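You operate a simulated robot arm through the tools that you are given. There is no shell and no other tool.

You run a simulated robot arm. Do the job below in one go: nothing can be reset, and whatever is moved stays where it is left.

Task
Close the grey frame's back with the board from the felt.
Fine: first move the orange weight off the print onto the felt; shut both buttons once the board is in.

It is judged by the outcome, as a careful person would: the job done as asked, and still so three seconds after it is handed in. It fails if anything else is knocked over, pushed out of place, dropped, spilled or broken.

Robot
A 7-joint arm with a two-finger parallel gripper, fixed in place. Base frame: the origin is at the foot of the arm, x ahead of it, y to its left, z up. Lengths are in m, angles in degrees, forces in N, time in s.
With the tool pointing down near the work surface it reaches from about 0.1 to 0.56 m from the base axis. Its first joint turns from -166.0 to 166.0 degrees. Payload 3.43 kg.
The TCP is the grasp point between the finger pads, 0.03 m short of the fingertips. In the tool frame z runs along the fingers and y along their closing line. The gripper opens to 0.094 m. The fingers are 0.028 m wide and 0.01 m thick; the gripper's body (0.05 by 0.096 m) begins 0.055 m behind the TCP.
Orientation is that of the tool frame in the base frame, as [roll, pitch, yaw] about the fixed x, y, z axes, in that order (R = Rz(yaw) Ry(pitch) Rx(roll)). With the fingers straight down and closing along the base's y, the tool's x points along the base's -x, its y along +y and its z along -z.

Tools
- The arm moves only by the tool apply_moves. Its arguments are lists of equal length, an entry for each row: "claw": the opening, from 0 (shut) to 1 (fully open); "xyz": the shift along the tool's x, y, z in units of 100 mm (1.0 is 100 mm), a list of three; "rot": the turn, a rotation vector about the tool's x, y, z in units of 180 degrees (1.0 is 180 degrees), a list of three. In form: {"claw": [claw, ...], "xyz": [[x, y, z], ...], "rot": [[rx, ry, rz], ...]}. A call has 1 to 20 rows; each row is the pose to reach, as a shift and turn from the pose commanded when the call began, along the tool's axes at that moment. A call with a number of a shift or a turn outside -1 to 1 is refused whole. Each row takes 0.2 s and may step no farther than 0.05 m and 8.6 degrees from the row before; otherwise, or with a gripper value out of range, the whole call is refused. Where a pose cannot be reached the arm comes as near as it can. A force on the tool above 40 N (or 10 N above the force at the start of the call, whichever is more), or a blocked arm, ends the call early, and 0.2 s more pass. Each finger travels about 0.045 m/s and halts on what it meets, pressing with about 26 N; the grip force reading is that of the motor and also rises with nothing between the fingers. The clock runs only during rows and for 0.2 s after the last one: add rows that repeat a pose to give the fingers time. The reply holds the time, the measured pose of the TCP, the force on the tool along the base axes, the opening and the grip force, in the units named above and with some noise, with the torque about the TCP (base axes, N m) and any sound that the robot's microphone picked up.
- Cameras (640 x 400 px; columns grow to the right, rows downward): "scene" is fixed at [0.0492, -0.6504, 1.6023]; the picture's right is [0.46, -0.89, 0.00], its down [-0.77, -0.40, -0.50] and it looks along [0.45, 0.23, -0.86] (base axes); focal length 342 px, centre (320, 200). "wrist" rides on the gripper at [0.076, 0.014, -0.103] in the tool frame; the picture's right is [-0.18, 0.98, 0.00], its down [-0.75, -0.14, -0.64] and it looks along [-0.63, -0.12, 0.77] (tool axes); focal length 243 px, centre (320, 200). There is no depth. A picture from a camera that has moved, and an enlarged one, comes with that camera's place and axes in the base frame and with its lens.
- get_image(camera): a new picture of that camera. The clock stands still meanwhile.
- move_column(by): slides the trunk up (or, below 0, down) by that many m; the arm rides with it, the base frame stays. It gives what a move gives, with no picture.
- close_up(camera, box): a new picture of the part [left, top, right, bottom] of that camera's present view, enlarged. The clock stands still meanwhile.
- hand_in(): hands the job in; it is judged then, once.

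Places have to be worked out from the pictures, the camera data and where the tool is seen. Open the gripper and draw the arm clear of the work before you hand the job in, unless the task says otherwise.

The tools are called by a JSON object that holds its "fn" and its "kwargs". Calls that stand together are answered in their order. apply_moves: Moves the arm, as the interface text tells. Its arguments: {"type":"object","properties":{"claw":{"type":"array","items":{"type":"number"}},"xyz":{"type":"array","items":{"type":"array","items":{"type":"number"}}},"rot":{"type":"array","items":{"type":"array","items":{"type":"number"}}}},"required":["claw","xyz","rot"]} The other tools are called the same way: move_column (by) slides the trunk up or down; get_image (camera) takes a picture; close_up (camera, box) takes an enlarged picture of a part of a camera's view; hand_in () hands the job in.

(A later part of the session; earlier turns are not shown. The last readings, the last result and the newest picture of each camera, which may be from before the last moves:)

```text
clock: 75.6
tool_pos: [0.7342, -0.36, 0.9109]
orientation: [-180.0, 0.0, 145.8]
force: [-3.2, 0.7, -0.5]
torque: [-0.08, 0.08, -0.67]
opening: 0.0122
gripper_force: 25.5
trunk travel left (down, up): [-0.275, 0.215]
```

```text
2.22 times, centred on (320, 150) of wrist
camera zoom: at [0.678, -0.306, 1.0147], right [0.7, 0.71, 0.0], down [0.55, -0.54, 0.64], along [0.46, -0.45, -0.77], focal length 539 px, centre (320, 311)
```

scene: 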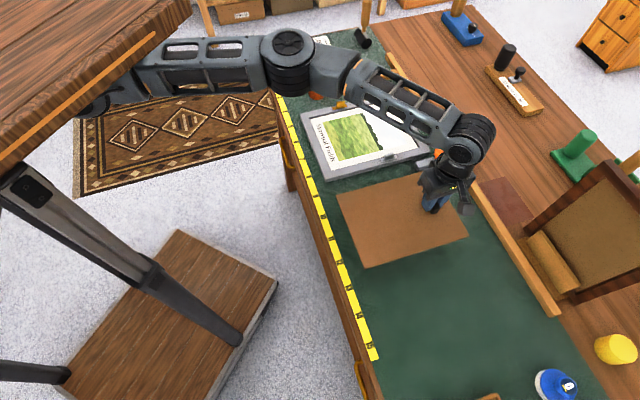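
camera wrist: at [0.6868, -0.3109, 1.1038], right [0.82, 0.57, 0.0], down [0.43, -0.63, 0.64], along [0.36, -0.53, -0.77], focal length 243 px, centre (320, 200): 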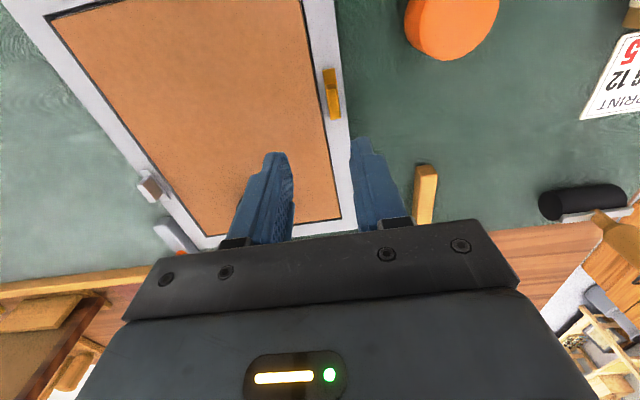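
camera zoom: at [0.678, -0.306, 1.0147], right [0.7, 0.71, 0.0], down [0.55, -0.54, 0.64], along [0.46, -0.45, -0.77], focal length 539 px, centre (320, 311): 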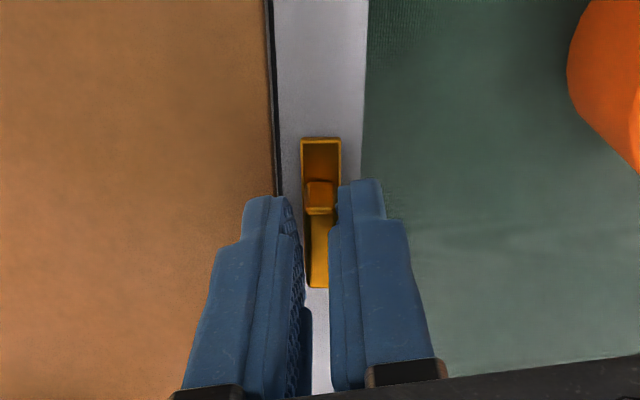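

Turning that way, the fingers are being levered apart (opening 12 mm, torque 0.67 N m) and the button didn't move. I'll go back and try the other direction.

{"fn": "apply_moves", "kwargs": {"claw": [0, 0, 0], "xyz": [[0, 0, 0], [0, 0, 0], [0, 0, 0]], "rot": [[0, 0, 0.03], [0, 0, 0.06], [0, 0, 0.06]]}}

{"fn": "apply_moves", "kwargs": {"claw": [0, 0, 0], "xyz": [[0, 0, 0], [0, 0, 0], [0, 0, 0]], "rot": [[0, 0, 0.02], [0, 0, 0.04], [0, 0, 0.04]]}}

{"fn": "close_up", "kwargs": {"camera": "scene", "box": [320, 80, 370, 115]}}

{"fn": "close_up", "kwargs": {"camera": "wrist", "box": [220, 60, 420, 240]}}

```text
clock: 76.4
tool_pos: [0.7352, -0.3585, 0.9117]
orientation: [-179.9, 0.1, 135.1]
force: [-0.5, -1.2, -1.3]
torque: [0.03, 0.12, 0.03]
opening: 0.0085
gripper_force: 26.4
trunk travel left (down, up): [-0.275, 0.215]
```

```text
clock: 77.2
tool_pos: [0.7342, -0.3603, 0.911]
orientation: [179.9, 0.1, 127.8]
force: [-0.2, -2.3, -1.4]
torque: [-0.12, -0.02, 0.07]
opening: 0.0081
gripper_force: 25.8
trunk travel left (down, up): [-0.275, 0.215]
```

```text
11.43 times, centred on (345, 98) of scene
camera zoom: at [0.0492, -0.6504, 1.6023], right [0.46, -0.89, 0.0], down [-0.77, -0.4, -0.5], along [0.45, 0.23, -0.86], focal length 3906 px, centre (34, 1371)
```

zoom: 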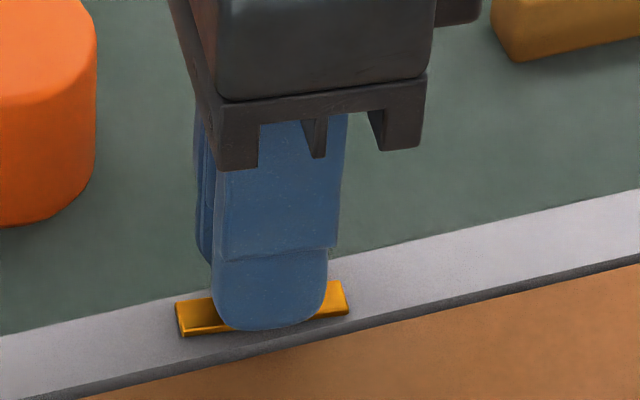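

```text
2.22 times, centred on (320, 150) of wrist
camera zoom: at [0.6983, -0.2918, 1.015], right [0.89, 0.46, 0.0], down [0.35, -0.68, 0.64], along [0.29, -0.57, -0.77], focal length 539 px, centre (320, 311)
```

zoom: 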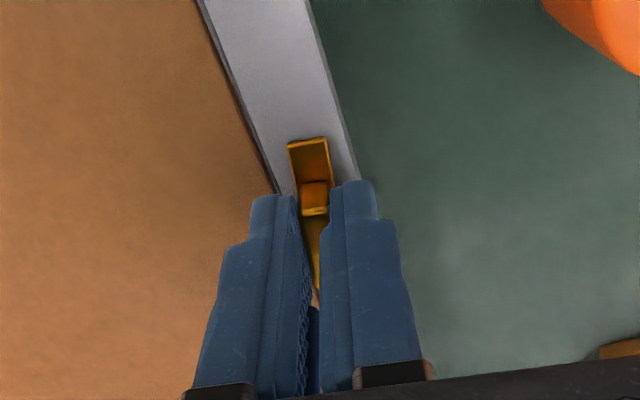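

In this direction the button turns freely with the gripper (torque only 0.07 N m). I'll continue the turn in stages toward 90°.

{"fn": "apply_moves", "kwargs": {"claw": [0, 0, 0, 0, 0, 0], "xyz": [[0, 0, 0], [0, 0, 0], [0, 0, 0], [0, 0, 0], [0, 0, 0], [0, 0, 0]], "rot": [[0, 0, 0.035], [0, 0, 0.07], [0, 0, 0.105], [0, 0, 0.14], [0, 0, 0.175], [0, 0, 0.21]]}}

{"fn": "close_up", "kwargs": {"camera": "wrist", "box": [220, 60, 420, 240]}}

{"fn": "close_up", "kwargs": {"camera": "scene", "box": [290, 60, 450, 190]}}

```text
clock: 78.6
tool_pos: [0.7348, -0.3597, 0.9138]
orientation: [-180.0, -0.1, 96.3]
force: [-0.9, -0.9, -2.7]
torque: [0.55, 0.07, 0.06]
opening: 0.0085
gripper_force: 26.6
out of reach, approached as far as the arm can: row 6
trunk travel left (down, up): [-0.275, 0.215]
```

```text
2.22 times, centred on (320, 150) of wrist
camera zoom: at [0.7396, -0.2827, 1.0155], right [1.0, -0.08, 0.0], down [-0.06, -0.77, 0.64], along [-0.05, -0.64, -0.77], focal length 539 px, centre (320, 311)
```

zoom: 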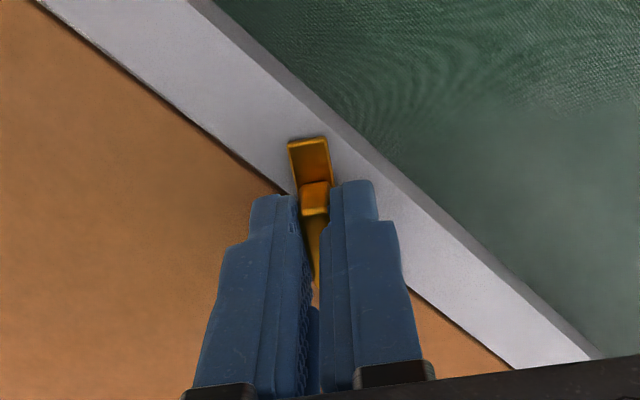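

```text
3.08 times, centred on (370, 125) of scene
camera zoom: at [0.0492, -0.6504, 1.6023], right [0.46, -0.89, 0.0], down [-0.77, -0.4, -0.5], along [0.45, 0.23, -0.86], focal length 1052 px, centre (166, 431)
```

zoom: 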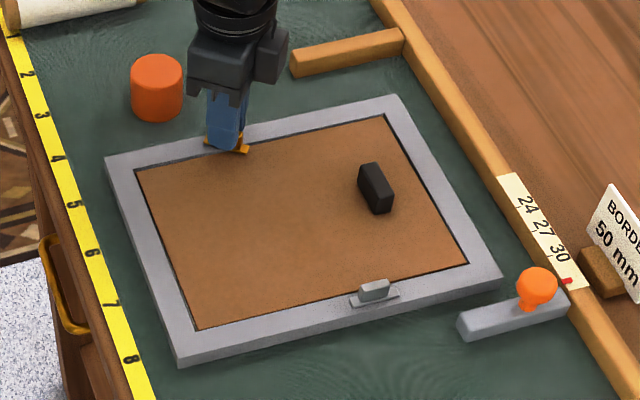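

Row 6 hit the wrist's joint limit at about 96° yaw, and the arm's approach there seems to have lifted the near side of the frame slightly (TCP up 3 mm). I'll examine the corners before continuing.

{"fn": "close_up", "kwargs": {"camera": "scene", "box": [320, 145, 360, 185]}}

{"fn": "close_up", "kwargs": {"camera": "scene", "box": [300, 85, 370, 135]}}

{"fn": "close_up", "kwargs": {"camera": "scene", "box": [405, 125, 445, 165]}}

```text
10.00 times, centred on (340, 165) of scene
camera zoom: at [0.0492, -0.6504, 1.6023], right [0.46, -0.89, 0.0], down [-0.77, -0.4, -0.5], along [0.45, 0.23, -0.86], focal length 3418 px, centre (120, 550)
```

zoom: 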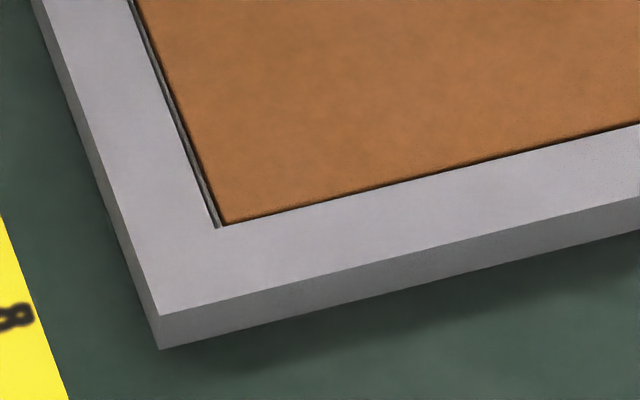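

```text
8.00 times, centred on (335, 110) of scene
camera zoom: at [0.0492, -0.6504, 1.6023], right [0.46, -0.89, 0.0], down [-0.77, -0.4, -0.5], along [0.45, 0.23, -0.86], focal length 2734 px, centre (200, 920)
```

zoom: 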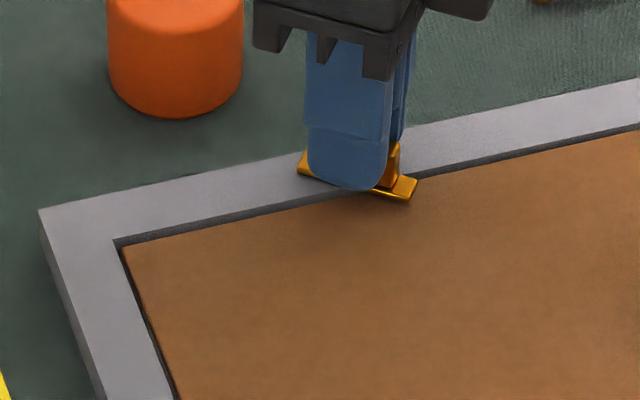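

```text
10.00 times, centred on (425, 145) of scene
camera zoom: at [0.0492, -0.6504, 1.6023], right [0.46, -0.89, 0.0], down [-0.77, -0.4, -0.5], along [0.45, 0.23, -0.86], focal length 3418 px, centre (-730, 750)
```

zoom: 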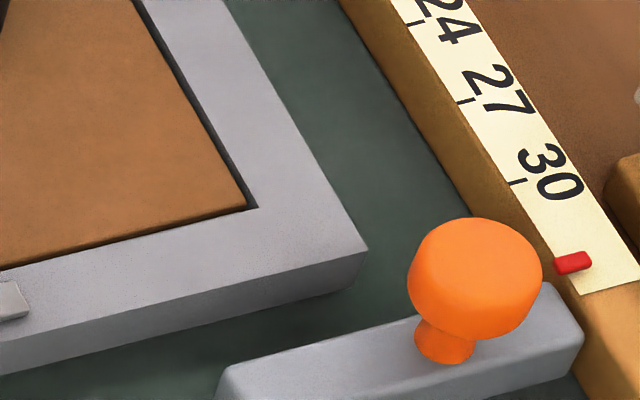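

The offsets fit a frame that slid about 9 mm with no lift, and they show that the button's pivot is near the plate's near end, about 13.5 mm from the rib. So the turn must follow an arc, not spin about the rib. I'll reverse the same motion to bring the frame back where it was.

{"fn": "apply_moves", "kwargs": {"claw": [0, 0, 0, 0, 0, 0], "xyz": [[-0.004, -0.002, 0.02], [-0.008, -0.004, 0.025], [-0.008, -0.004, 0.025], [-0.008, -0.004, 0.025], [-0.008, -0.004, 0.025], [-0.008, -0.004, 0.025]], "rot": [[0, 0, -0.043], [0, 0, -0.086], [0, 0, -0.129], [0, 0, -0.172], [0, 0, -0.2156], [0, 0, -0.2156]]}}

{"fn": "close_up", "kwargs": {"camera": "scene", "box": [320, 145, 360, 185]}}

{"fn": "close_up", "kwargs": {"camera": "scene", "box": [300, 85, 370, 135]}}

{"fn": "close_up", "kwargs": {"camera": "scene", "box": [405, 125, 445, 165]}}

```text
clock: 80.0
tool_pos: [0.7347, -0.3604, 0.9099]
orientation: [-179.9, -0.1, 135.3]
force: [5.7, 4.2, 12.3]
torque: [0.21, 0.0, -0.07]
opening: 0.0082
gripper_force: 26.0
trunk travel left (down, up): [-0.275, 0.215]
```

```text
10.00 times, centred on (340, 165) of scene
camera zoom: at [0.0492, -0.6504, 1.6023], right [0.46, -0.89, 0.0], down [-0.77, -0.4, -0.5], along [0.45, 0.23, -0.86], focal length 3418 px, centre (120, 550)
```

zoom: 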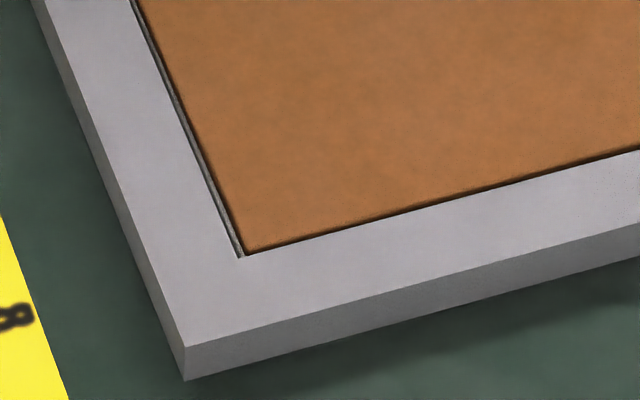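

```text
8.00 times, centred on (335, 110) of scene
camera zoom: at [0.0492, -0.6504, 1.6023], right [0.46, -0.89, 0.0], down [-0.77, -0.4, -0.5], along [0.45, 0.23, -0.86], focal length 2734 px, centre (200, 920)
```

zoom: 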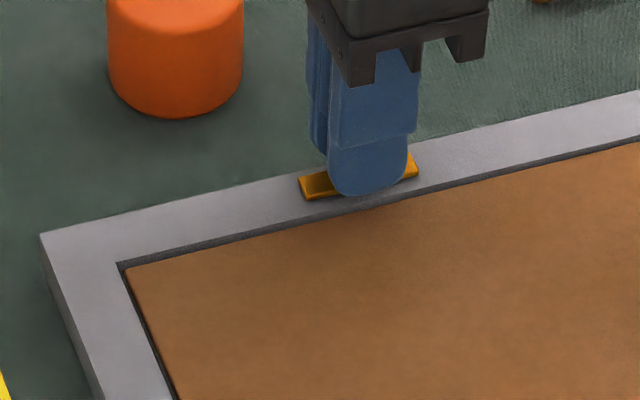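

```text
10.00 times, centred on (425, 145) of scene
camera zoom: at [0.0492, -0.6504, 1.6023], right [0.46, -0.89, 0.0], down [-0.77, -0.4, -0.5], along [0.45, 0.23, -0.86], focal length 3418 px, centre (-730, 750)
```

zoom: 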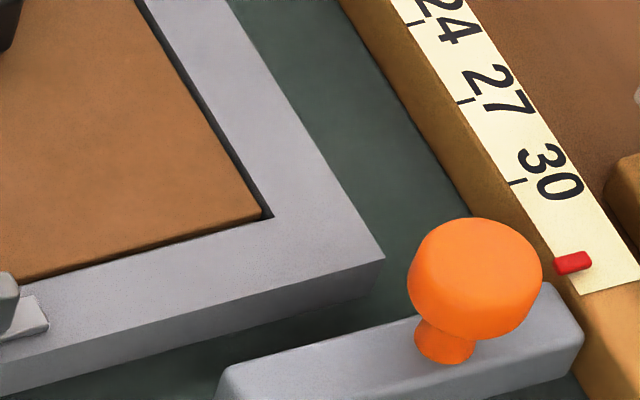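

The pivot is back in place to within 0.5 mm; the frame is now only about 0.7° rotated, which I'll keep an eye on. I'll release, rise, and turn the wrist 180° so that I have the joint range to swing the button inward along its arc.

{"fn": "apply_moves", "kwargs": {"claw": [0.4, 0.4, 0.4, 0.4], "xyz": [[0, 0, -0.01], [0, 0, -0.01], [0, 0, -0.01], [0, 0, -0.01]], "rot": [[0, 0, 0], [0, 0, 0], [0, 0, 0], [0, 0, 0]]}}

{"fn": "apply_moves", "kwargs": {"claw": [0.4, 0.4, 0.4], "xyz": [[0, 0, -0.2], [0, 0, -0.5], [0, 0, -0.9]], "rot": [[0, 0, 0], [0, 0, 0], [0, 0, 0]]}}

{"fn": "apply_moves", "kwargs": {"claw": [0.4, 0.4, 0.4, 0.4, 0.4, 0.4, 0.4, 0.4, 0.4, 0.4, 0.4, 0.4], "xyz": [[0, 0, 0], [0, 0, 0], [0, 0, 0], [0, 0, 0], [0, 0, 0], [0, 0, 0], [0, 0, 0], [0, 0, 0], [0, 0, 0], [0, 0, 0], [0, 0, 0], [0, 0, 0]], "rot": [[0, 0, -0.042], [0, 0, -0.084], [0, 0, -0.126], [0, 0, -0.168], [0, 0, -0.21], [0, 0, -0.252], [0, 0, -0.294], [0, 0, -0.336], [0, 0, -0.378], [0, 0, -0.42], [0, 0, -0.46], [0, 0, -0.5]]}}

{"fn": "apply_moves", "kwargs": {"claw": [0.4, 0.4, 0.4, 0.4, 0.4, 0.4, 0.4, 0.4, 0.4, 0.4, 0.4, 0.4], "xyz": [[0, 0, 0], [0, 0, 0], [0, 0, 0], [0, 0, 0], [0, 0, 0], [0, 0, 0], [0, 0, 0], [0, 0, 0], [0, 0, 0], [0, 0, 0], [0, 0, 0], [0, 0, 0]], "rot": [[0, 0, -0.042], [0, 0, -0.084], [0, 0, -0.126], [0, 0, -0.168], [0, 0, -0.21], [0, 0, -0.252], [0, 0, -0.294], [0, 0, -0.336], [0, 0, -0.378], [0, 0, -0.42], [0, 0, -0.46], [0, 0, -0.5]]}}

{"fn": "get_image", "kwargs": {"camera": "wrist"}}

{"fn": "close_up", "kwargs": {"camera": "scene", "box": [310, 75, 380, 125]}}

```text
clock: 81.0
tool_pos: [0.7339, -0.3599, 0.9103]
orientation: [-180.0, 0.0, 135.2]
force: [-0.1, -0.2, 0.2]
torque: [0.0, -0.02, 0.03]
opening: 0.0377
gripper_force: 0.1
trunk travel left (down, up): [-0.275, 0.215]
```

```text
clock: 81.8
tool_pos: [0.7347, -0.3595, 0.9992]
orientation: [-179.9, -0.1, 135.2]
force: [-0.5, -0.4, 0.5]
torque: [-0.05, 0.03, -0.01]
opening: 0.0376
gripper_force: 0.0
trunk travel left (down, up): [-0.275, 0.215]
```

```text
clock: 84.4
tool_pos: [0.7338, -0.3605, 1.0015]
orientation: [180.0, 0.0, -134.8]
force: [-0.2, 0.9, 0.5]
torque: [-0.01, -0.03, 0.04]
opening: 0.0374
gripper_force: 0.1
trunk travel left (down, up): [-0.275, 0.215]
```

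```text
clock: 87.0
tool_pos: [0.734, -0.3608, 1.0004]
orientation: [-180.0, 0.0, -44.7]
force: [0.0, 0.1, -0.6]
torque: [0.01, -0.01, -0.02]
opening: 0.0374
gripper_force: 0.0
trunk travel left (down, up): [-0.275, 0.215]
```

```text
taken
camera wrist: at [0.7777, -0.4249, 1.1037], right [-0.82, -0.57, 0.0], down [-0.44, 0.63, 0.64], along [-0.36, 0.53, -0.77], focal length 243 px, centre (320, 200)
```

wrist: 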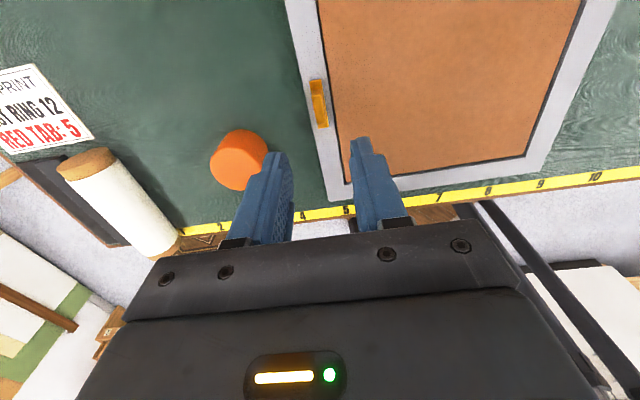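

```text
8.00 times, centred on (345, 100) of scene
camera zoom: at [0.0492, -0.6504, 1.6023], right [0.46, -0.89, 0.0], down [-0.77, -0.4, -0.5], along [0.45, 0.23, -0.86], focal length 2734 px, centre (120, 1000)
```

zoom: 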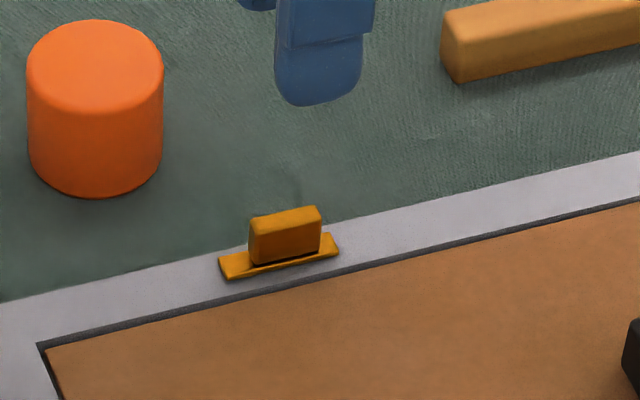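

Now the wrist is at -45° yaw with the fingers still centred over the rib. The scene view also shows the rib offset toward the far end of its plate, matching a pivot near the near end. I'll descend and grip it again.

{"fn": "apply_moves", "kwargs": {"claw": [0.4, 0.4, 0.4, 0.4], "xyz": [[0, -0.006, 0.3], [0, -0.006, 0.55], [0, -0.006, 0.75], [0, -0.006, 0.88]], "rot": [[0, 0, 0], [0, 0, 0], [0, 0, 0], [0, 0, 0]]}}

{"fn": "close_up", "kwargs": {"camera": "wrist", "box": [220, 60, 420, 240]}}

{"fn": "close_up", "kwargs": {"camera": "scene", "box": [320, 80, 370, 115]}}

```text
clock: 88.0
tool_pos: [0.7352, -0.3607, 0.9115]
orientation: [-179.9, 0.1, -44.8]
force: [-0.8, -1.0, 0.1]
torque: [0.01, -0.02, 0.01]
opening: 0.0375
gripper_force: 0.2
trunk travel left (down, up): [-0.275, 0.215]
```

```text
2.22 times, centred on (320, 150) of wrist
camera zoom: at [0.7776, -0.4234, 1.0156], right [-0.82, -0.57, 0.0], down [-0.44, 0.63, 0.64], along [-0.36, 0.53, -0.77], focal length 539 px, centre (320, 311)
```

zoom: 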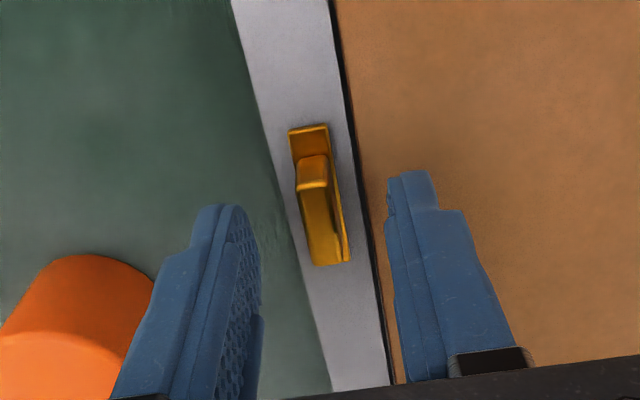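

```text
11.43 times, centred on (345, 98) of scene
camera zoom: at [0.0492, -0.6504, 1.6023], right [0.46, -0.89, 0.0], down [-0.77, -0.4, -0.5], along [0.45, 0.23, -0.86], focal length 3906 px, centre (34, 1371)
```

zoom: 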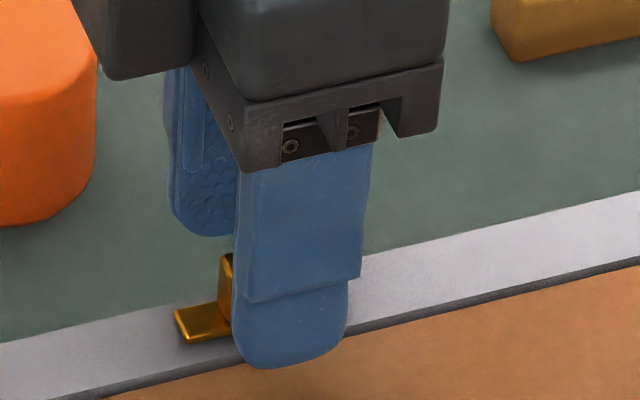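

The rib is centred. I'll close on it and read the forces.

{"fn": "apply_moves", "kwargs": {"claw": [0, 0, 0, 0, 0], "xyz": [[0, 0, 0], [0, 0, 0], [0, 0, 0], [0, 0, 0], [0, 0, 0]], "rot": [[0, 0, 0], [0, 0, 0], [0, 0, 0], [0, 0, 0], [0, 0, 0]]}}

{"fn": "close_up", "kwargs": {"camera": "scene", "box": [290, 60, 450, 190]}}

```text
clock: 89.2
tool_pos: [0.7342, -0.3593, 0.9121]
orientation: [-180.0, 0.0, -44.7]
force: [-1.0, -2.0, 0.5]
torque: [-0.02, 0.12, 0.03]
opening: 0.0085
gripper_force: 25.6
trunk travel left (down, up): [-0.275, 0.215]
```

```text
3.08 times, centred on (370, 125) of scene
camera zoom: at [0.0492, -0.6504, 1.6023], right [0.46, -0.89, 0.0], down [-0.77, -0.4, -0.5], along [0.45, 0.23, -0.86], focal length 1052 px, centre (166, 431)
```

zoom: 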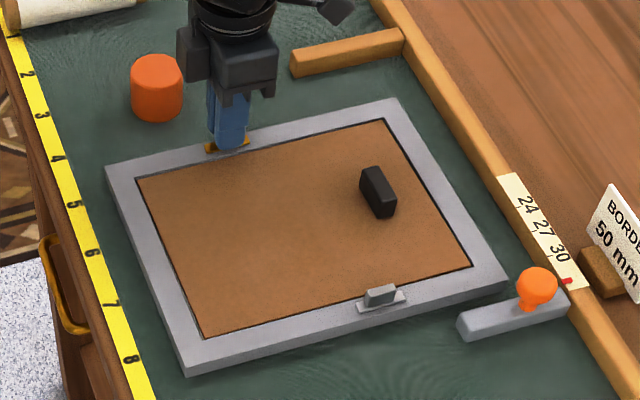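

The grip is clean with low forces. I'll swing the first 30° along an arc of 13.5 mm radius about the pivot, then check forces and whether the frame stays put.

{"fn": "apply_moves", "kwargs": {"claw": [0, 0, 0, 0, 0], "xyz": [[-0.0012, 0.0176, 0], [-0.0046, 0.0349, 0], [-0.0103, 0.0517, 0], [-0.0181, 0.0675, 0], [-0.0181, 0.0675, 0]], "rot": [[0, 0, 0.0417], [0, 0, 0.0833], [0, 0, 0.125], [0, 0, 0.1667], [0, 0, 0.1667]]}}

{"fn": "close_up", "kwargs": {"camera": "scene", "box": [320, 145, 360, 185]}}

{"fn": "close_up", "kwargs": {"camera": "scene", "box": [300, 85, 370, 135]}}

{"fn": "close_up", "kwargs": {"camera": "scene", "box": [405, 125, 445, 165]}}

```text
clock: 90.4
tool_pos: [0.728, -0.3636, 0.9135]
orientation: [180.0, 0.0, -74.9]
force: [-1.0, 2.7, -0.9]
torque: [0.12, -0.01, -0.01]
opening: 0.0086
gripper_force: 26.4
trunk travel left (down, up): [-0.275, 0.215]
```

```text
10.00 times, centred on (340, 165) of scene
camera zoom: at [0.0492, -0.6504, 1.6023], right [0.46, -0.89, 0.0], down [-0.77, -0.4, -0.5], along [0.45, 0.23, -0.86], focal length 3418 px, centre (120, 550)
```

zoom: 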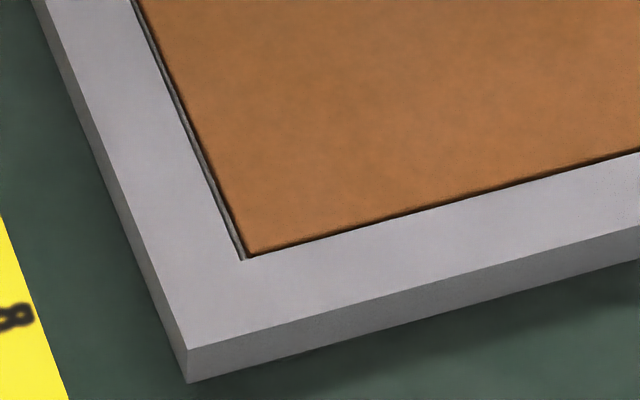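

```text
8.00 times, centred on (335, 110) of scene
camera zoom: at [0.0492, -0.6504, 1.6023], right [0.46, -0.89, 0.0], down [-0.77, -0.4, -0.5], along [0.45, 0.23, -0.86], focal length 2734 px, centre (200, 920)
```

zoom: 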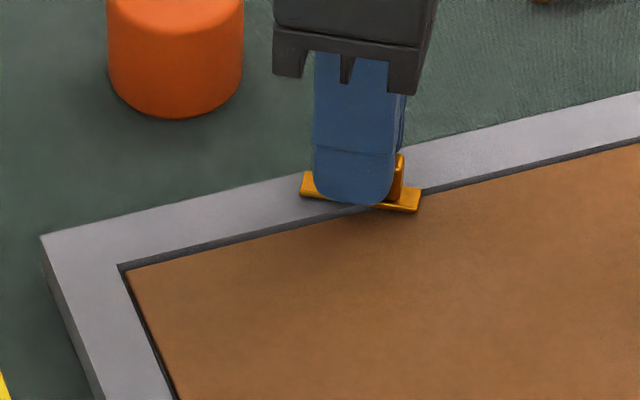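

```text
10.00 times, centred on (425, 145) of scene
camera zoom: at [0.0492, -0.6504, 1.6023], right [0.46, -0.89, 0.0], down [-0.77, -0.4, -0.5], along [0.45, 0.23, -0.86], focal length 3418 px, centre (-730, 750)
```

zoom: 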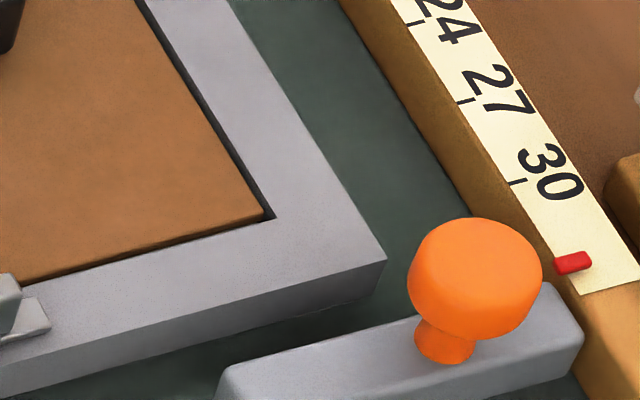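

The frame stayed put, with under 1 mm of movement and small forces. I'll continue the same arc to 60°.

{"fn": "apply_moves", "kwargs": {"claw": [0, 0, 0, 0, 0], "xyz": [[-0.0011, 0.017, 0], [-0.0044, 0.0336, 0], [-0.0099, 0.0497, 0], [-0.0174, 0.065, 0], [-0.0174, 0.065, 0]], "rot": [[0, 0, 0.0417], [0, 0, 0.0833], [0, 0, 0.125], [0, 0, 0.1667], [0, 0, 0.1667]]}}

{"fn": "close_up", "kwargs": {"camera": "scene", "box": [320, 145, 360, 185]}}

{"fn": "close_up", "kwargs": {"camera": "scene", "box": [300, 85, 370, 135]}}

{"fn": "close_up", "kwargs": {"camera": "scene", "box": [405, 125, 445, 165]}}

```text
clock: 91.6
tool_pos: [0.7216, -0.3637, 0.9134]
orientation: [-180.0, 0.0, -105.0]
force: [-0.4, -0.1, -2.6]
torque: [0.4, -0.1, -0.01]
opening: 0.0086
gripper_force: 26.2
trunk travel left (down, up): [-0.275, 0.215]
```

```text
10.00 times, centred on (340, 165) of scene
camera zoom: at [0.0492, -0.6504, 1.6023], right [0.46, -0.89, 0.0], down [-0.77, -0.4, -0.5], along [0.45, 0.23, -0.86], focal length 3418 px, centre (120, 550)
```

zoom: 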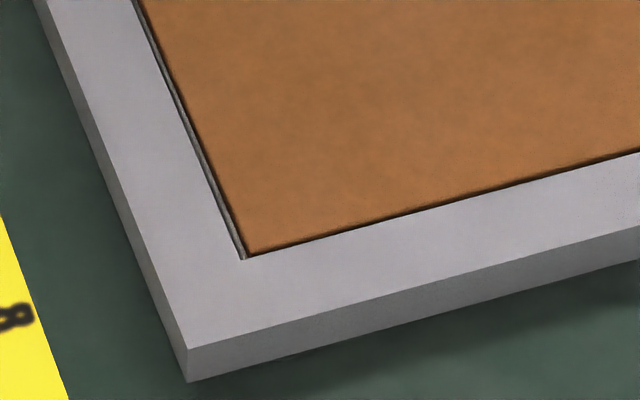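

```text
8.00 times, centred on (335, 110) of scene
camera zoom: at [0.0492, -0.6504, 1.6023], right [0.46, -0.89, 0.0], down [-0.77, -0.4, -0.5], along [0.45, 0.23, -0.86], focal length 2734 px, centre (200, 920)
```

zoom: 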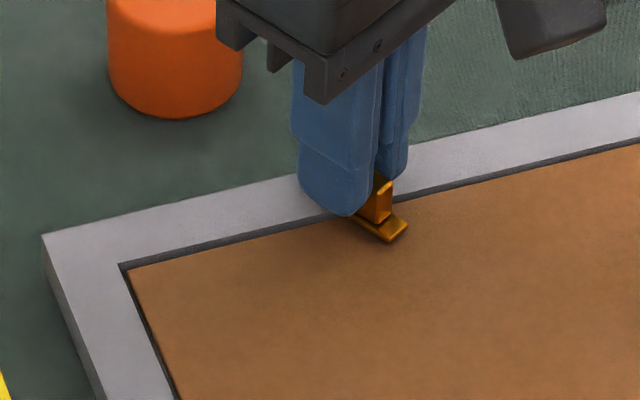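

```text
10.00 times, centred on (425, 145) of scene
camera zoom: at [0.0492, -0.6504, 1.6023], right [0.46, -0.89, 0.0], down [-0.77, -0.4, -0.5], along [0.45, 0.23, -0.86], focal length 3418 px, centre (-730, 750)
```

zoom: 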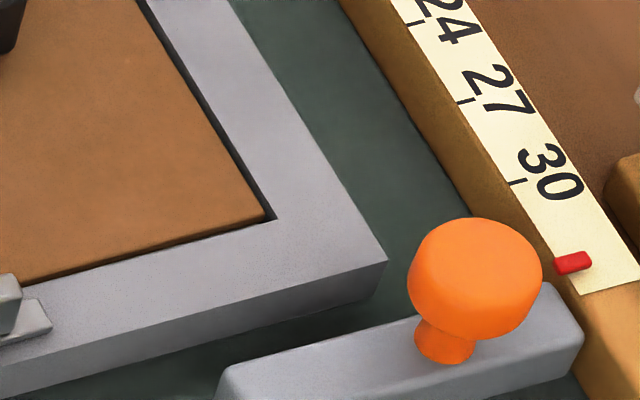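

It's swinging over the board smoothly and the frame is still. Now the final 30° to reach 90°.

{"fn": "apply_moves", "kwargs": {"claw": [0, 0, 0, 0, 0], "xyz": [[-0.0011, 0.017, 0.004], [-0.0044, 0.0336, 0.008], [-0.0099, 0.0497, 0.008], [-0.0174, 0.065, 0.008], [-0.0174, 0.065, 0.008]], "rot": [[0, 0, 0.0417], [0, 0, 0.0833], [0, 0, 0.125], [0, 0, 0.1667], [0, 0, 0.1667]]}}

{"fn": "close_up", "kwargs": {"camera": "scene", "box": [320, 145, 360, 185]}}

{"fn": "close_up", "kwargs": {"camera": "scene", "box": [300, 85, 370, 135]}}

{"fn": "close_up", "kwargs": {"camera": "scene", "box": [405, 125, 445, 165]}}

```text
clock: 92.8
tool_pos: [0.7162, -0.3618, 0.9123]
orientation: [-179.9, 0.0, -134.9]
force: [4.8, 1.0, 8.5]
torque: [-0.18, 0.08, 0.18]
opening: 0.0084
gripper_force: 26.3
trunk travel left (down, up): [-0.275, 0.215]
```

```text
10.00 times, centred on (340, 165) of scene
camera zoom: at [0.0492, -0.6504, 1.6023], right [0.46, -0.89, 0.0], down [-0.77, -0.4, -0.5], along [0.45, 0.23, -0.86], focal length 3418 px, centre (120, 550)
```

zoom: 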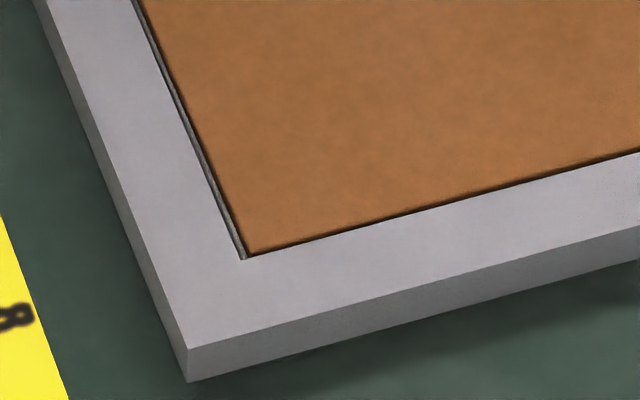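

```text
8.00 times, centred on (335, 110) of scene
camera zoom: at [0.0492, -0.6504, 1.6023], right [0.46, -0.89, 0.0], down [-0.77, -0.4, -0.5], along [0.45, 0.23, -0.86], focal length 2734 px, centre (200, 920)
```

zoom: 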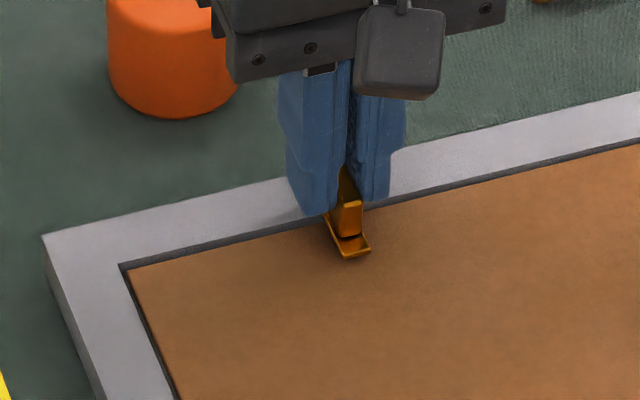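

```text
10.00 times, centred on (425, 145) of scene
camera zoom: at [0.0492, -0.6504, 1.6023], right [0.46, -0.89, 0.0], down [-0.77, -0.4, -0.5], along [0.45, 0.23, -0.86], focal length 3418 px, centre (-730, 750)
```

zoom: 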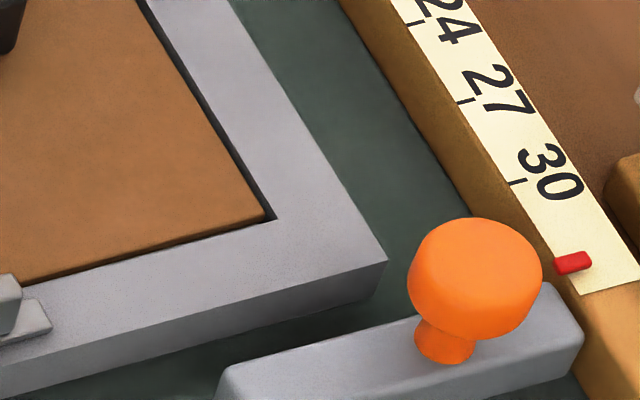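

The orange button is now square across the board and the frame hasn't moved. I'll release and lift clear, then check it.

{"fn": "apply_moves", "kwargs": {"claw": [0, 0.35, 0.35, 0.35, 0.35], "xyz": [[0, 0, -0.01], [0, 0, -0.01], [0, 0, -0.01], [0, 0, -0.01], [0, 0, -0.01]], "rot": [[0, 0, 0], [0, 0, 0], [0, 0, 0], [0, 0, 0], [0, 0, 0]]}}

{"fn": "apply_moves", "kwargs": {"claw": [0.35, 0.35, 0.35], "xyz": [[0, 0, -0.2], [0, 0, -0.5], [0, 0, -0.9]], "rot": [[0, 0, 0], [0, 0, 0], [0, 0, 0]]}}

{"fn": "get_image", "kwargs": {"camera": "wrist"}}

{"fn": "close_up", "kwargs": {"camera": "scene", "box": [290, 60, 450, 190]}}

{"fn": "close_up", "kwargs": {"camera": "scene", "box": [310, 85, 370, 130]}}

```text
clock: 94.0
tool_pos: [0.7168, -0.3601, 0.9133]
orientation: [180.0, 0.0, -135.0]
force: [0.3, 0.2, -0.4]
torque: [-0.01, 0.02, -0.02]
opening: 0.033
gripper_force: 0.0
trunk travel left (down, up): [-0.275, 0.215]
```

```text
clock: 94.8
tool_pos: [0.7146, -0.361, 1.0026]
orientation: [179.9, 0.0, -134.9]
force: [0.2, 0.2, 0.7]
torque: [0.01, 0.02, 0.01]
opening: 0.0329
gripper_force: 0.2
trunk travel left (down, up): [-0.275, 0.215]
```

```text
taken
camera wrist: at [0.65, -0.4053, 1.1062], right [-0.57, 0.82, 0.0], down [0.63, 0.43, 0.64], along [0.53, 0.36, -0.77], focal length 243 px, centre (320, 200)
```

wrist: 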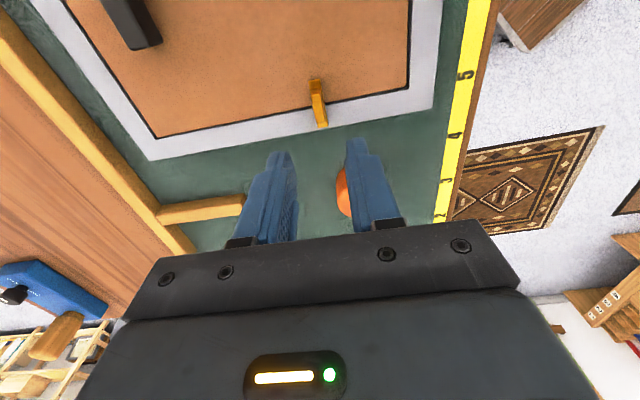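

```text
3.08 times, centred on (370, 125) of scene
camera zoom: at [0.0492, -0.6504, 1.6023], right [0.46, -0.89, 0.0], down [-0.77, -0.4, -0.5], along [0.45, 0.23, -0.86], focal length 1052 px, centre (166, 431)
```

zoom: 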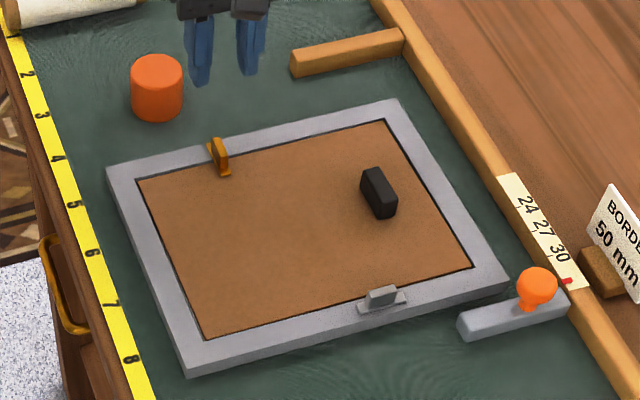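

```text
8.89 times, centred on (340, 108) of scene
camera zoom: at [0.0492, -0.6504, 1.6023], right [0.46, -0.89, 0.0], down [-0.77, -0.4, -0.5], along [0.45, 0.23, -0.86], focal length 3038 px, centre (142, 1022)
```

zoom: 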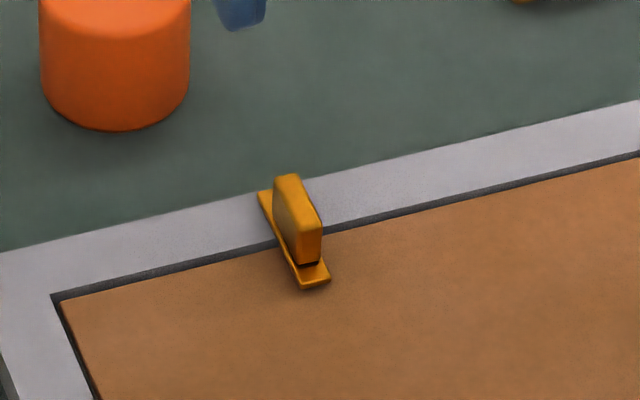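

The orange button lies across the board. I'll measure its angle in the wrist view to make sure it's fully square.

{"fn": "close_up", "kwargs": {"camera": "wrist", "box": [280, 60, 360, 140]}}

{"fn": "close_up", "kwargs": {"camera": "scene", "box": [325, 95, 355, 120]}}

{"fn": "close_up", "kwargs": {"camera": "scene", "box": [385, 140, 425, 170]}}

```text
5.00 times, centred on (320, 100) of wrist
camera zoom: at [0.65, -0.4053, 1.1062], right [-0.57, 0.82, 0.0], down [0.63, 0.43, 0.64], along [0.53, 0.36, -0.77], focal length 1213 px, centre (320, 700)
```

zoom: 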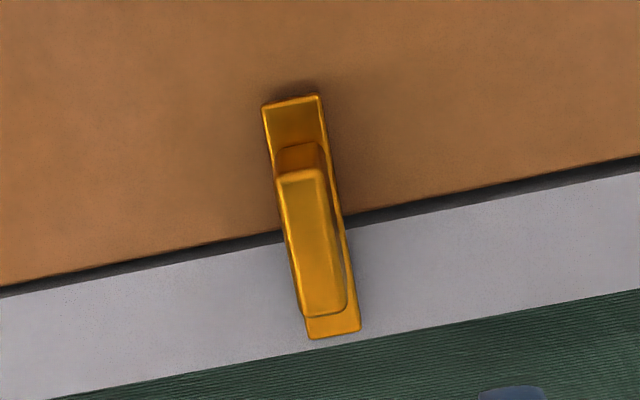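

```text
16.00 times, centred on (340, 108) of scene
camera zoom: at [0.0492, -0.6504, 1.6023], right [0.46, -0.89, 0.0], down [-0.77, -0.4, -0.5], along [0.45, 0.23, -0.86], focal length 5469 px, centre (0, 1680)
```

zoom: 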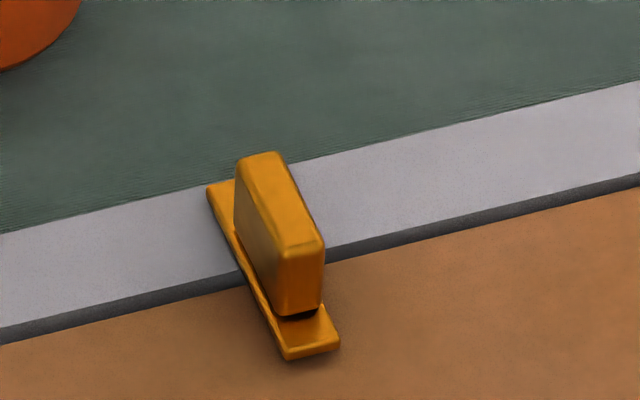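

```text
13.33 times, centred on (405, 155) of scene
camera zoom: at [0.0492, -0.6504, 1.6023], right [0.46, -0.89, 0.0], down [-0.77, -0.4, -0.5], along [0.45, 0.23, -0.86], focal length 4557 px, centre (-813, 800)
```

zoom: 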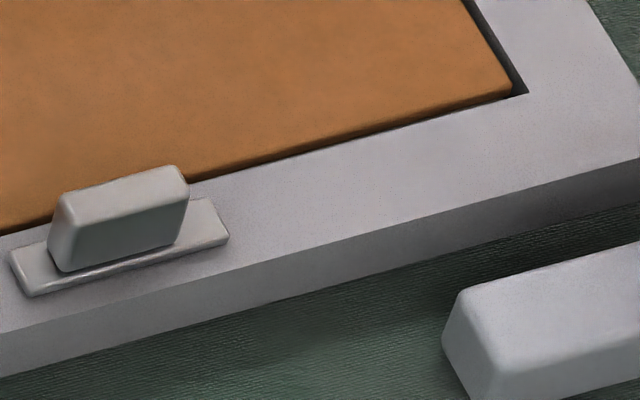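

The orange plate runs straight across the rail (both ends at e1≈0.761) and overlaps the board by about 26 mm, so it's fully shut. The grey button is its mirror by symmetry, with its pivot toward the far end. I'll turn the wrist back to -45° and travel over it.

{"fn": "apply_moves", "kwargs": {"claw": [0.4, 0.4, 0.4, 0.4, 0.4, 0.4, 0.4, 0.4, 0.4, 0.4, 0.4, 0.4], "xyz": [[0, 0, 0], [0, 0, 0], [0, 0, 0], [0, 0, 0], [0, 0, 0], [0, 0, 0], [0, 0, 0], [0, 0, 0], [0, 0, 0], [0, 0, 0], [0, 0, 0], [0, 0, 0]], "rot": [[0, 0, -0.042], [0, 0, -0.084], [0, 0, -0.126], [0, 0, -0.168], [0, 0, -0.21], [0, 0, -0.252], [0, 0, -0.294], [0, 0, -0.336], [0, 0, -0.378], [0, 0, -0.42], [0, 0, -0.46], [0, 0, -0.5]]}}

{"fn": "apply_moves", "kwargs": {"claw": [0.4, 0.4, 0.4, 0.4], "xyz": [[0.09, 0.25, 0], [0.18, 0.5, 0], [0.28, 0.75, 0], [0.37, 1.0, 0]], "rot": [[0, 0, 0], [0, 0, 0], [0, 0, 0], [0, 0, 0]]}}

{"fn": "apply_moves", "kwargs": {"claw": [0.4, 0.4, 0.4, 0.4], "xyz": [[0.09, 0.25, 0], [0.18, 0.5, 0], [0.28, 0.75, 0], [0.377, 1.0, 0]], "rot": [[0, 0, 0], [0, 0, 0], [0, 0, 0], [0, 0, 0]]}}

{"fn": "get_image", "kwargs": {"camera": "wrist"}}

{"fn": "close_up", "kwargs": {"camera": "wrist", "box": [280, 30, 380, 130]}}

{"fn": "get_image", "kwargs": {"camera": "scene"}}

```text
clock: 97.4
tool_pos: [0.7161, -0.3611, 1.0032]
orientation: [179.9, 0.0, -44.7]
force: [0.4, 0.4, -0.3]
torque: [0.03, -0.02, 0.0]
opening: 0.0376
gripper_force: 0.0
trunk travel left (down, up): [-0.275, 0.215]
```

```text
clock: 98.4
tool_pos: [0.6747, -0.4575, 1.0041]
orientation: [180.0, -0.1, -44.8]
force: [0.4, 0.8, -0.1]
torque: [-0.03, 0.0, 0.02]
opening: 0.0377
gripper_force: 0.1
trunk travel left (down, up): [-0.275, 0.215]
```

```text
clock: 99.4
tool_pos: [0.6276, -0.5547, 1.0053]
orientation: [-179.9, 0.0, -44.9]
force: [0.6, 0.9, 0.0]
torque: [0.0, 0.03, -0.01]
opening: 0.0376
gripper_force: 0.0
trunk travel left (down, up): [-0.275, 0.215]
```

```text
taken
camera wrist: at [0.671, -0.6181, 1.1075], right [-0.82, -0.57, 0.0], down [-0.44, 0.63, 0.64], along [-0.36, 0.53, -0.77], focal length 243 px, centre (320, 200)
```

wrist: 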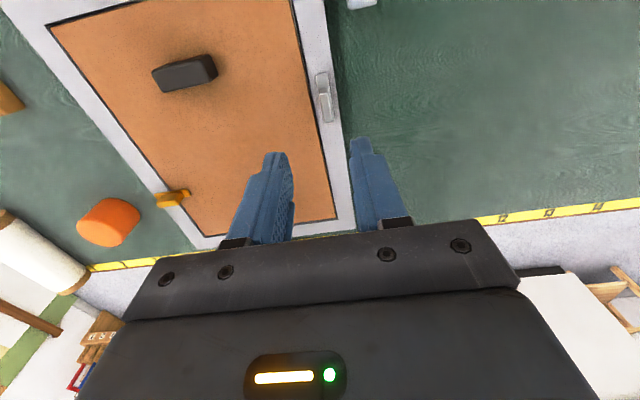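

```text
4.00 times, centred on (330, 80) of wrist
camera zoom: at [0.671, -0.6181, 1.1075], right [-0.82, -0.57, 0.0], down [-0.44, 0.63, 0.64], along [-0.36, 0.53, -0.77], focal length 970 px, centre (280, 680)
```

zoom: 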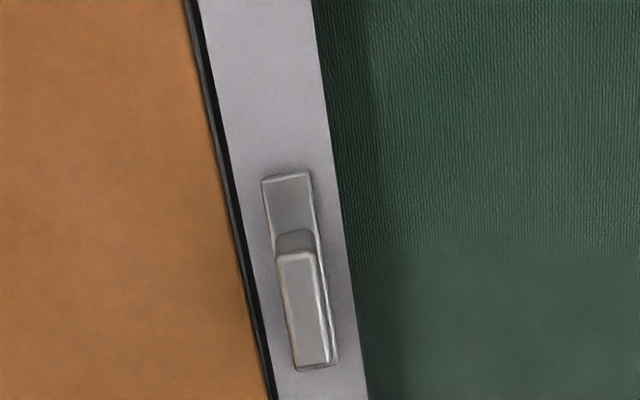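

```text
taken
```

scene: 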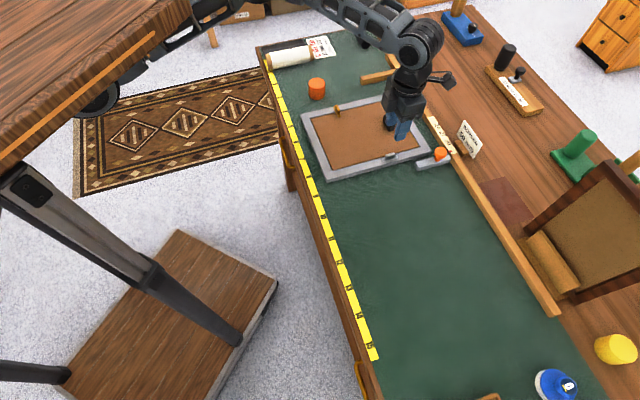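

The grey rib centre reads at e≈(0.838, 0.0455), with its pivot toward the far end as expected. I'll align (including about 0.4° yaw) and descend over it.

{"fn": "apply_moves", "kwargs": {"claw": [0.4, 0.4, 0.4], "xyz": [[0.02, 0.06, 0.25], [0.02, 0.06, 0.5], [0.02, 0.06, 0.7]], "rot": [[0, 0, -0.0025], [0, 0, -0.0025], [0, 0, -0.0025]]}}

{"fn": "close_up", "kwargs": {"camera": "wrist", "box": [220, 60, 420, 240]}}

{"fn": "close_up", "kwargs": {"camera": "scene", "box": [370, 120, 450, 180]}}

```text
clock: 100.2
tool_pos: [0.6232, -0.5613, 0.9345]
orientation: [179.9, 0.0, -44.4]
force: [0.5, 0.6, -1.0]
torque: [-0.02, 0.02, 0.02]
opening: 0.0377
gripper_force: 0.0
trunk travel left (down, up): [-0.275, 0.215]
```

```text
2.22 times, centred on (320, 150) of wrist
camera zoom: at [0.6678, -0.6257, 1.0372], right [-0.82, -0.57, 0.0], down [-0.44, 0.63, 0.64], along [-0.37, 0.53, -0.77], focal length 539 px, centre (320, 311)
```

zoom: 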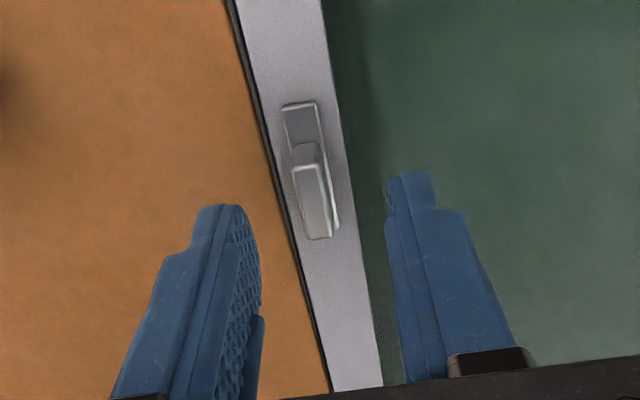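

```text
6.67 times, centred on (410, 150) of scene
camera zoom: at [0.0492, -0.6504, 1.6023], right [0.46, -0.89, 0.0], down [-0.77, -0.4, -0.5], along [0.45, 0.23, -0.86], focal length 2279 px, centre (-280, 533)
```

zoom: 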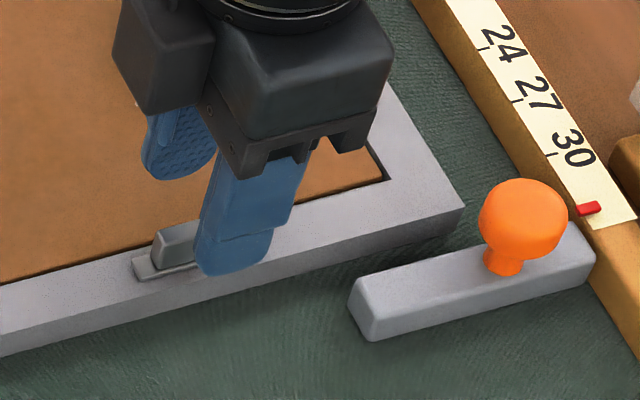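

The rib is about 2 mm to the +e2 side of my centre line. I'll correct that while lowering to grip height.

{"fn": "apply_moves", "kwargs": {"claw": [0.4, 0.4, 0.4], "xyz": [[-0.01, -0.02, 0.08], [-0.01, -0.02, 0.16], [-0.01, -0.02, 0.22]], "rot": [[0, 0, 0], [0, 0, 0], [0, 0, 0]]}}

{"fn": "close_up", "kwargs": {"camera": "wrist", "box": [220, 60, 420, 240]}}

```text
clock: 101.0
tool_pos: [0.6257, -0.5585, 0.9116]
orientation: [-180.0, 0.0, -44.3]
force: [-0.1, 0.9, -0.2]
torque: [-0.01, 0.0, 0.01]
opening: 0.0375
gripper_force: 0.1
trunk travel left (down, up): [-0.275, 0.215]
```

```text
2.22 times, centred on (320, 150) of wrist
camera zoom: at [0.6691, -0.6228, 1.0153], right [-0.82, -0.57, 0.0], down [-0.44, 0.63, 0.64], along [-0.37, 0.53, -0.77], focal length 539 px, centre (320, 311)
```

zoom: 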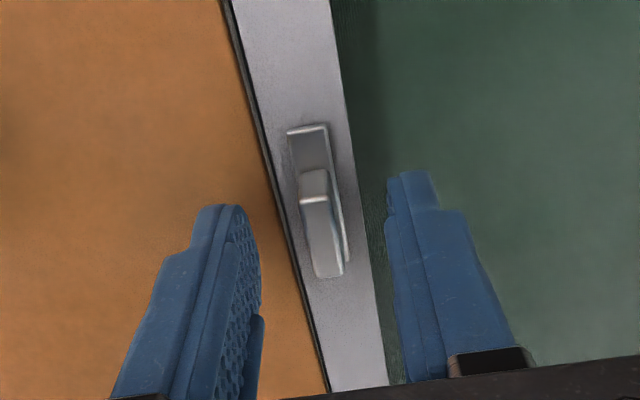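

Centred now. I'll close on the rib.

{"fn": "apply_moves", "kwargs": {"claw": [0, 0, 0, 0, 0], "xyz": [[0, 0, 0], [0, 0, 0], [0, 0, 0], [0, 0, 0], [0, 0, 0]], "rot": [[0, 0, 0], [0, 0, 0], [0, 0, 0], [0, 0, 0], [0, 0, 0]]}}

{"fn": "close_up", "kwargs": {"camera": "wrist", "box": [220, 60, 420, 240]}}

```text
clock: 102.2
tool_pos: [0.6243, -0.5582, 0.9112]
orientation: [-180.0, 0.0, -44.4]
force: [-2.1, -4.0, 0.4]
torque: [-0.18, -0.09, -0.09]
opening: 0.0085
gripper_force: 26.2
trunk travel left (down, up): [-0.275, 0.215]
```

```text
2.22 times, centred on (320, 150) of wrist
camera zoom: at [0.6689, -0.623, 1.0152], right [-0.82, -0.57, 0.0], down [-0.44, 0.63, 0.64], along [-0.37, 0.53, -0.77], focal length 539 px, centre (320, 311)
```

zoom: 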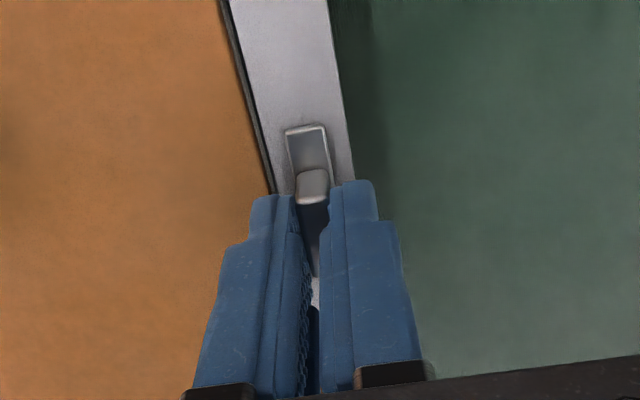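

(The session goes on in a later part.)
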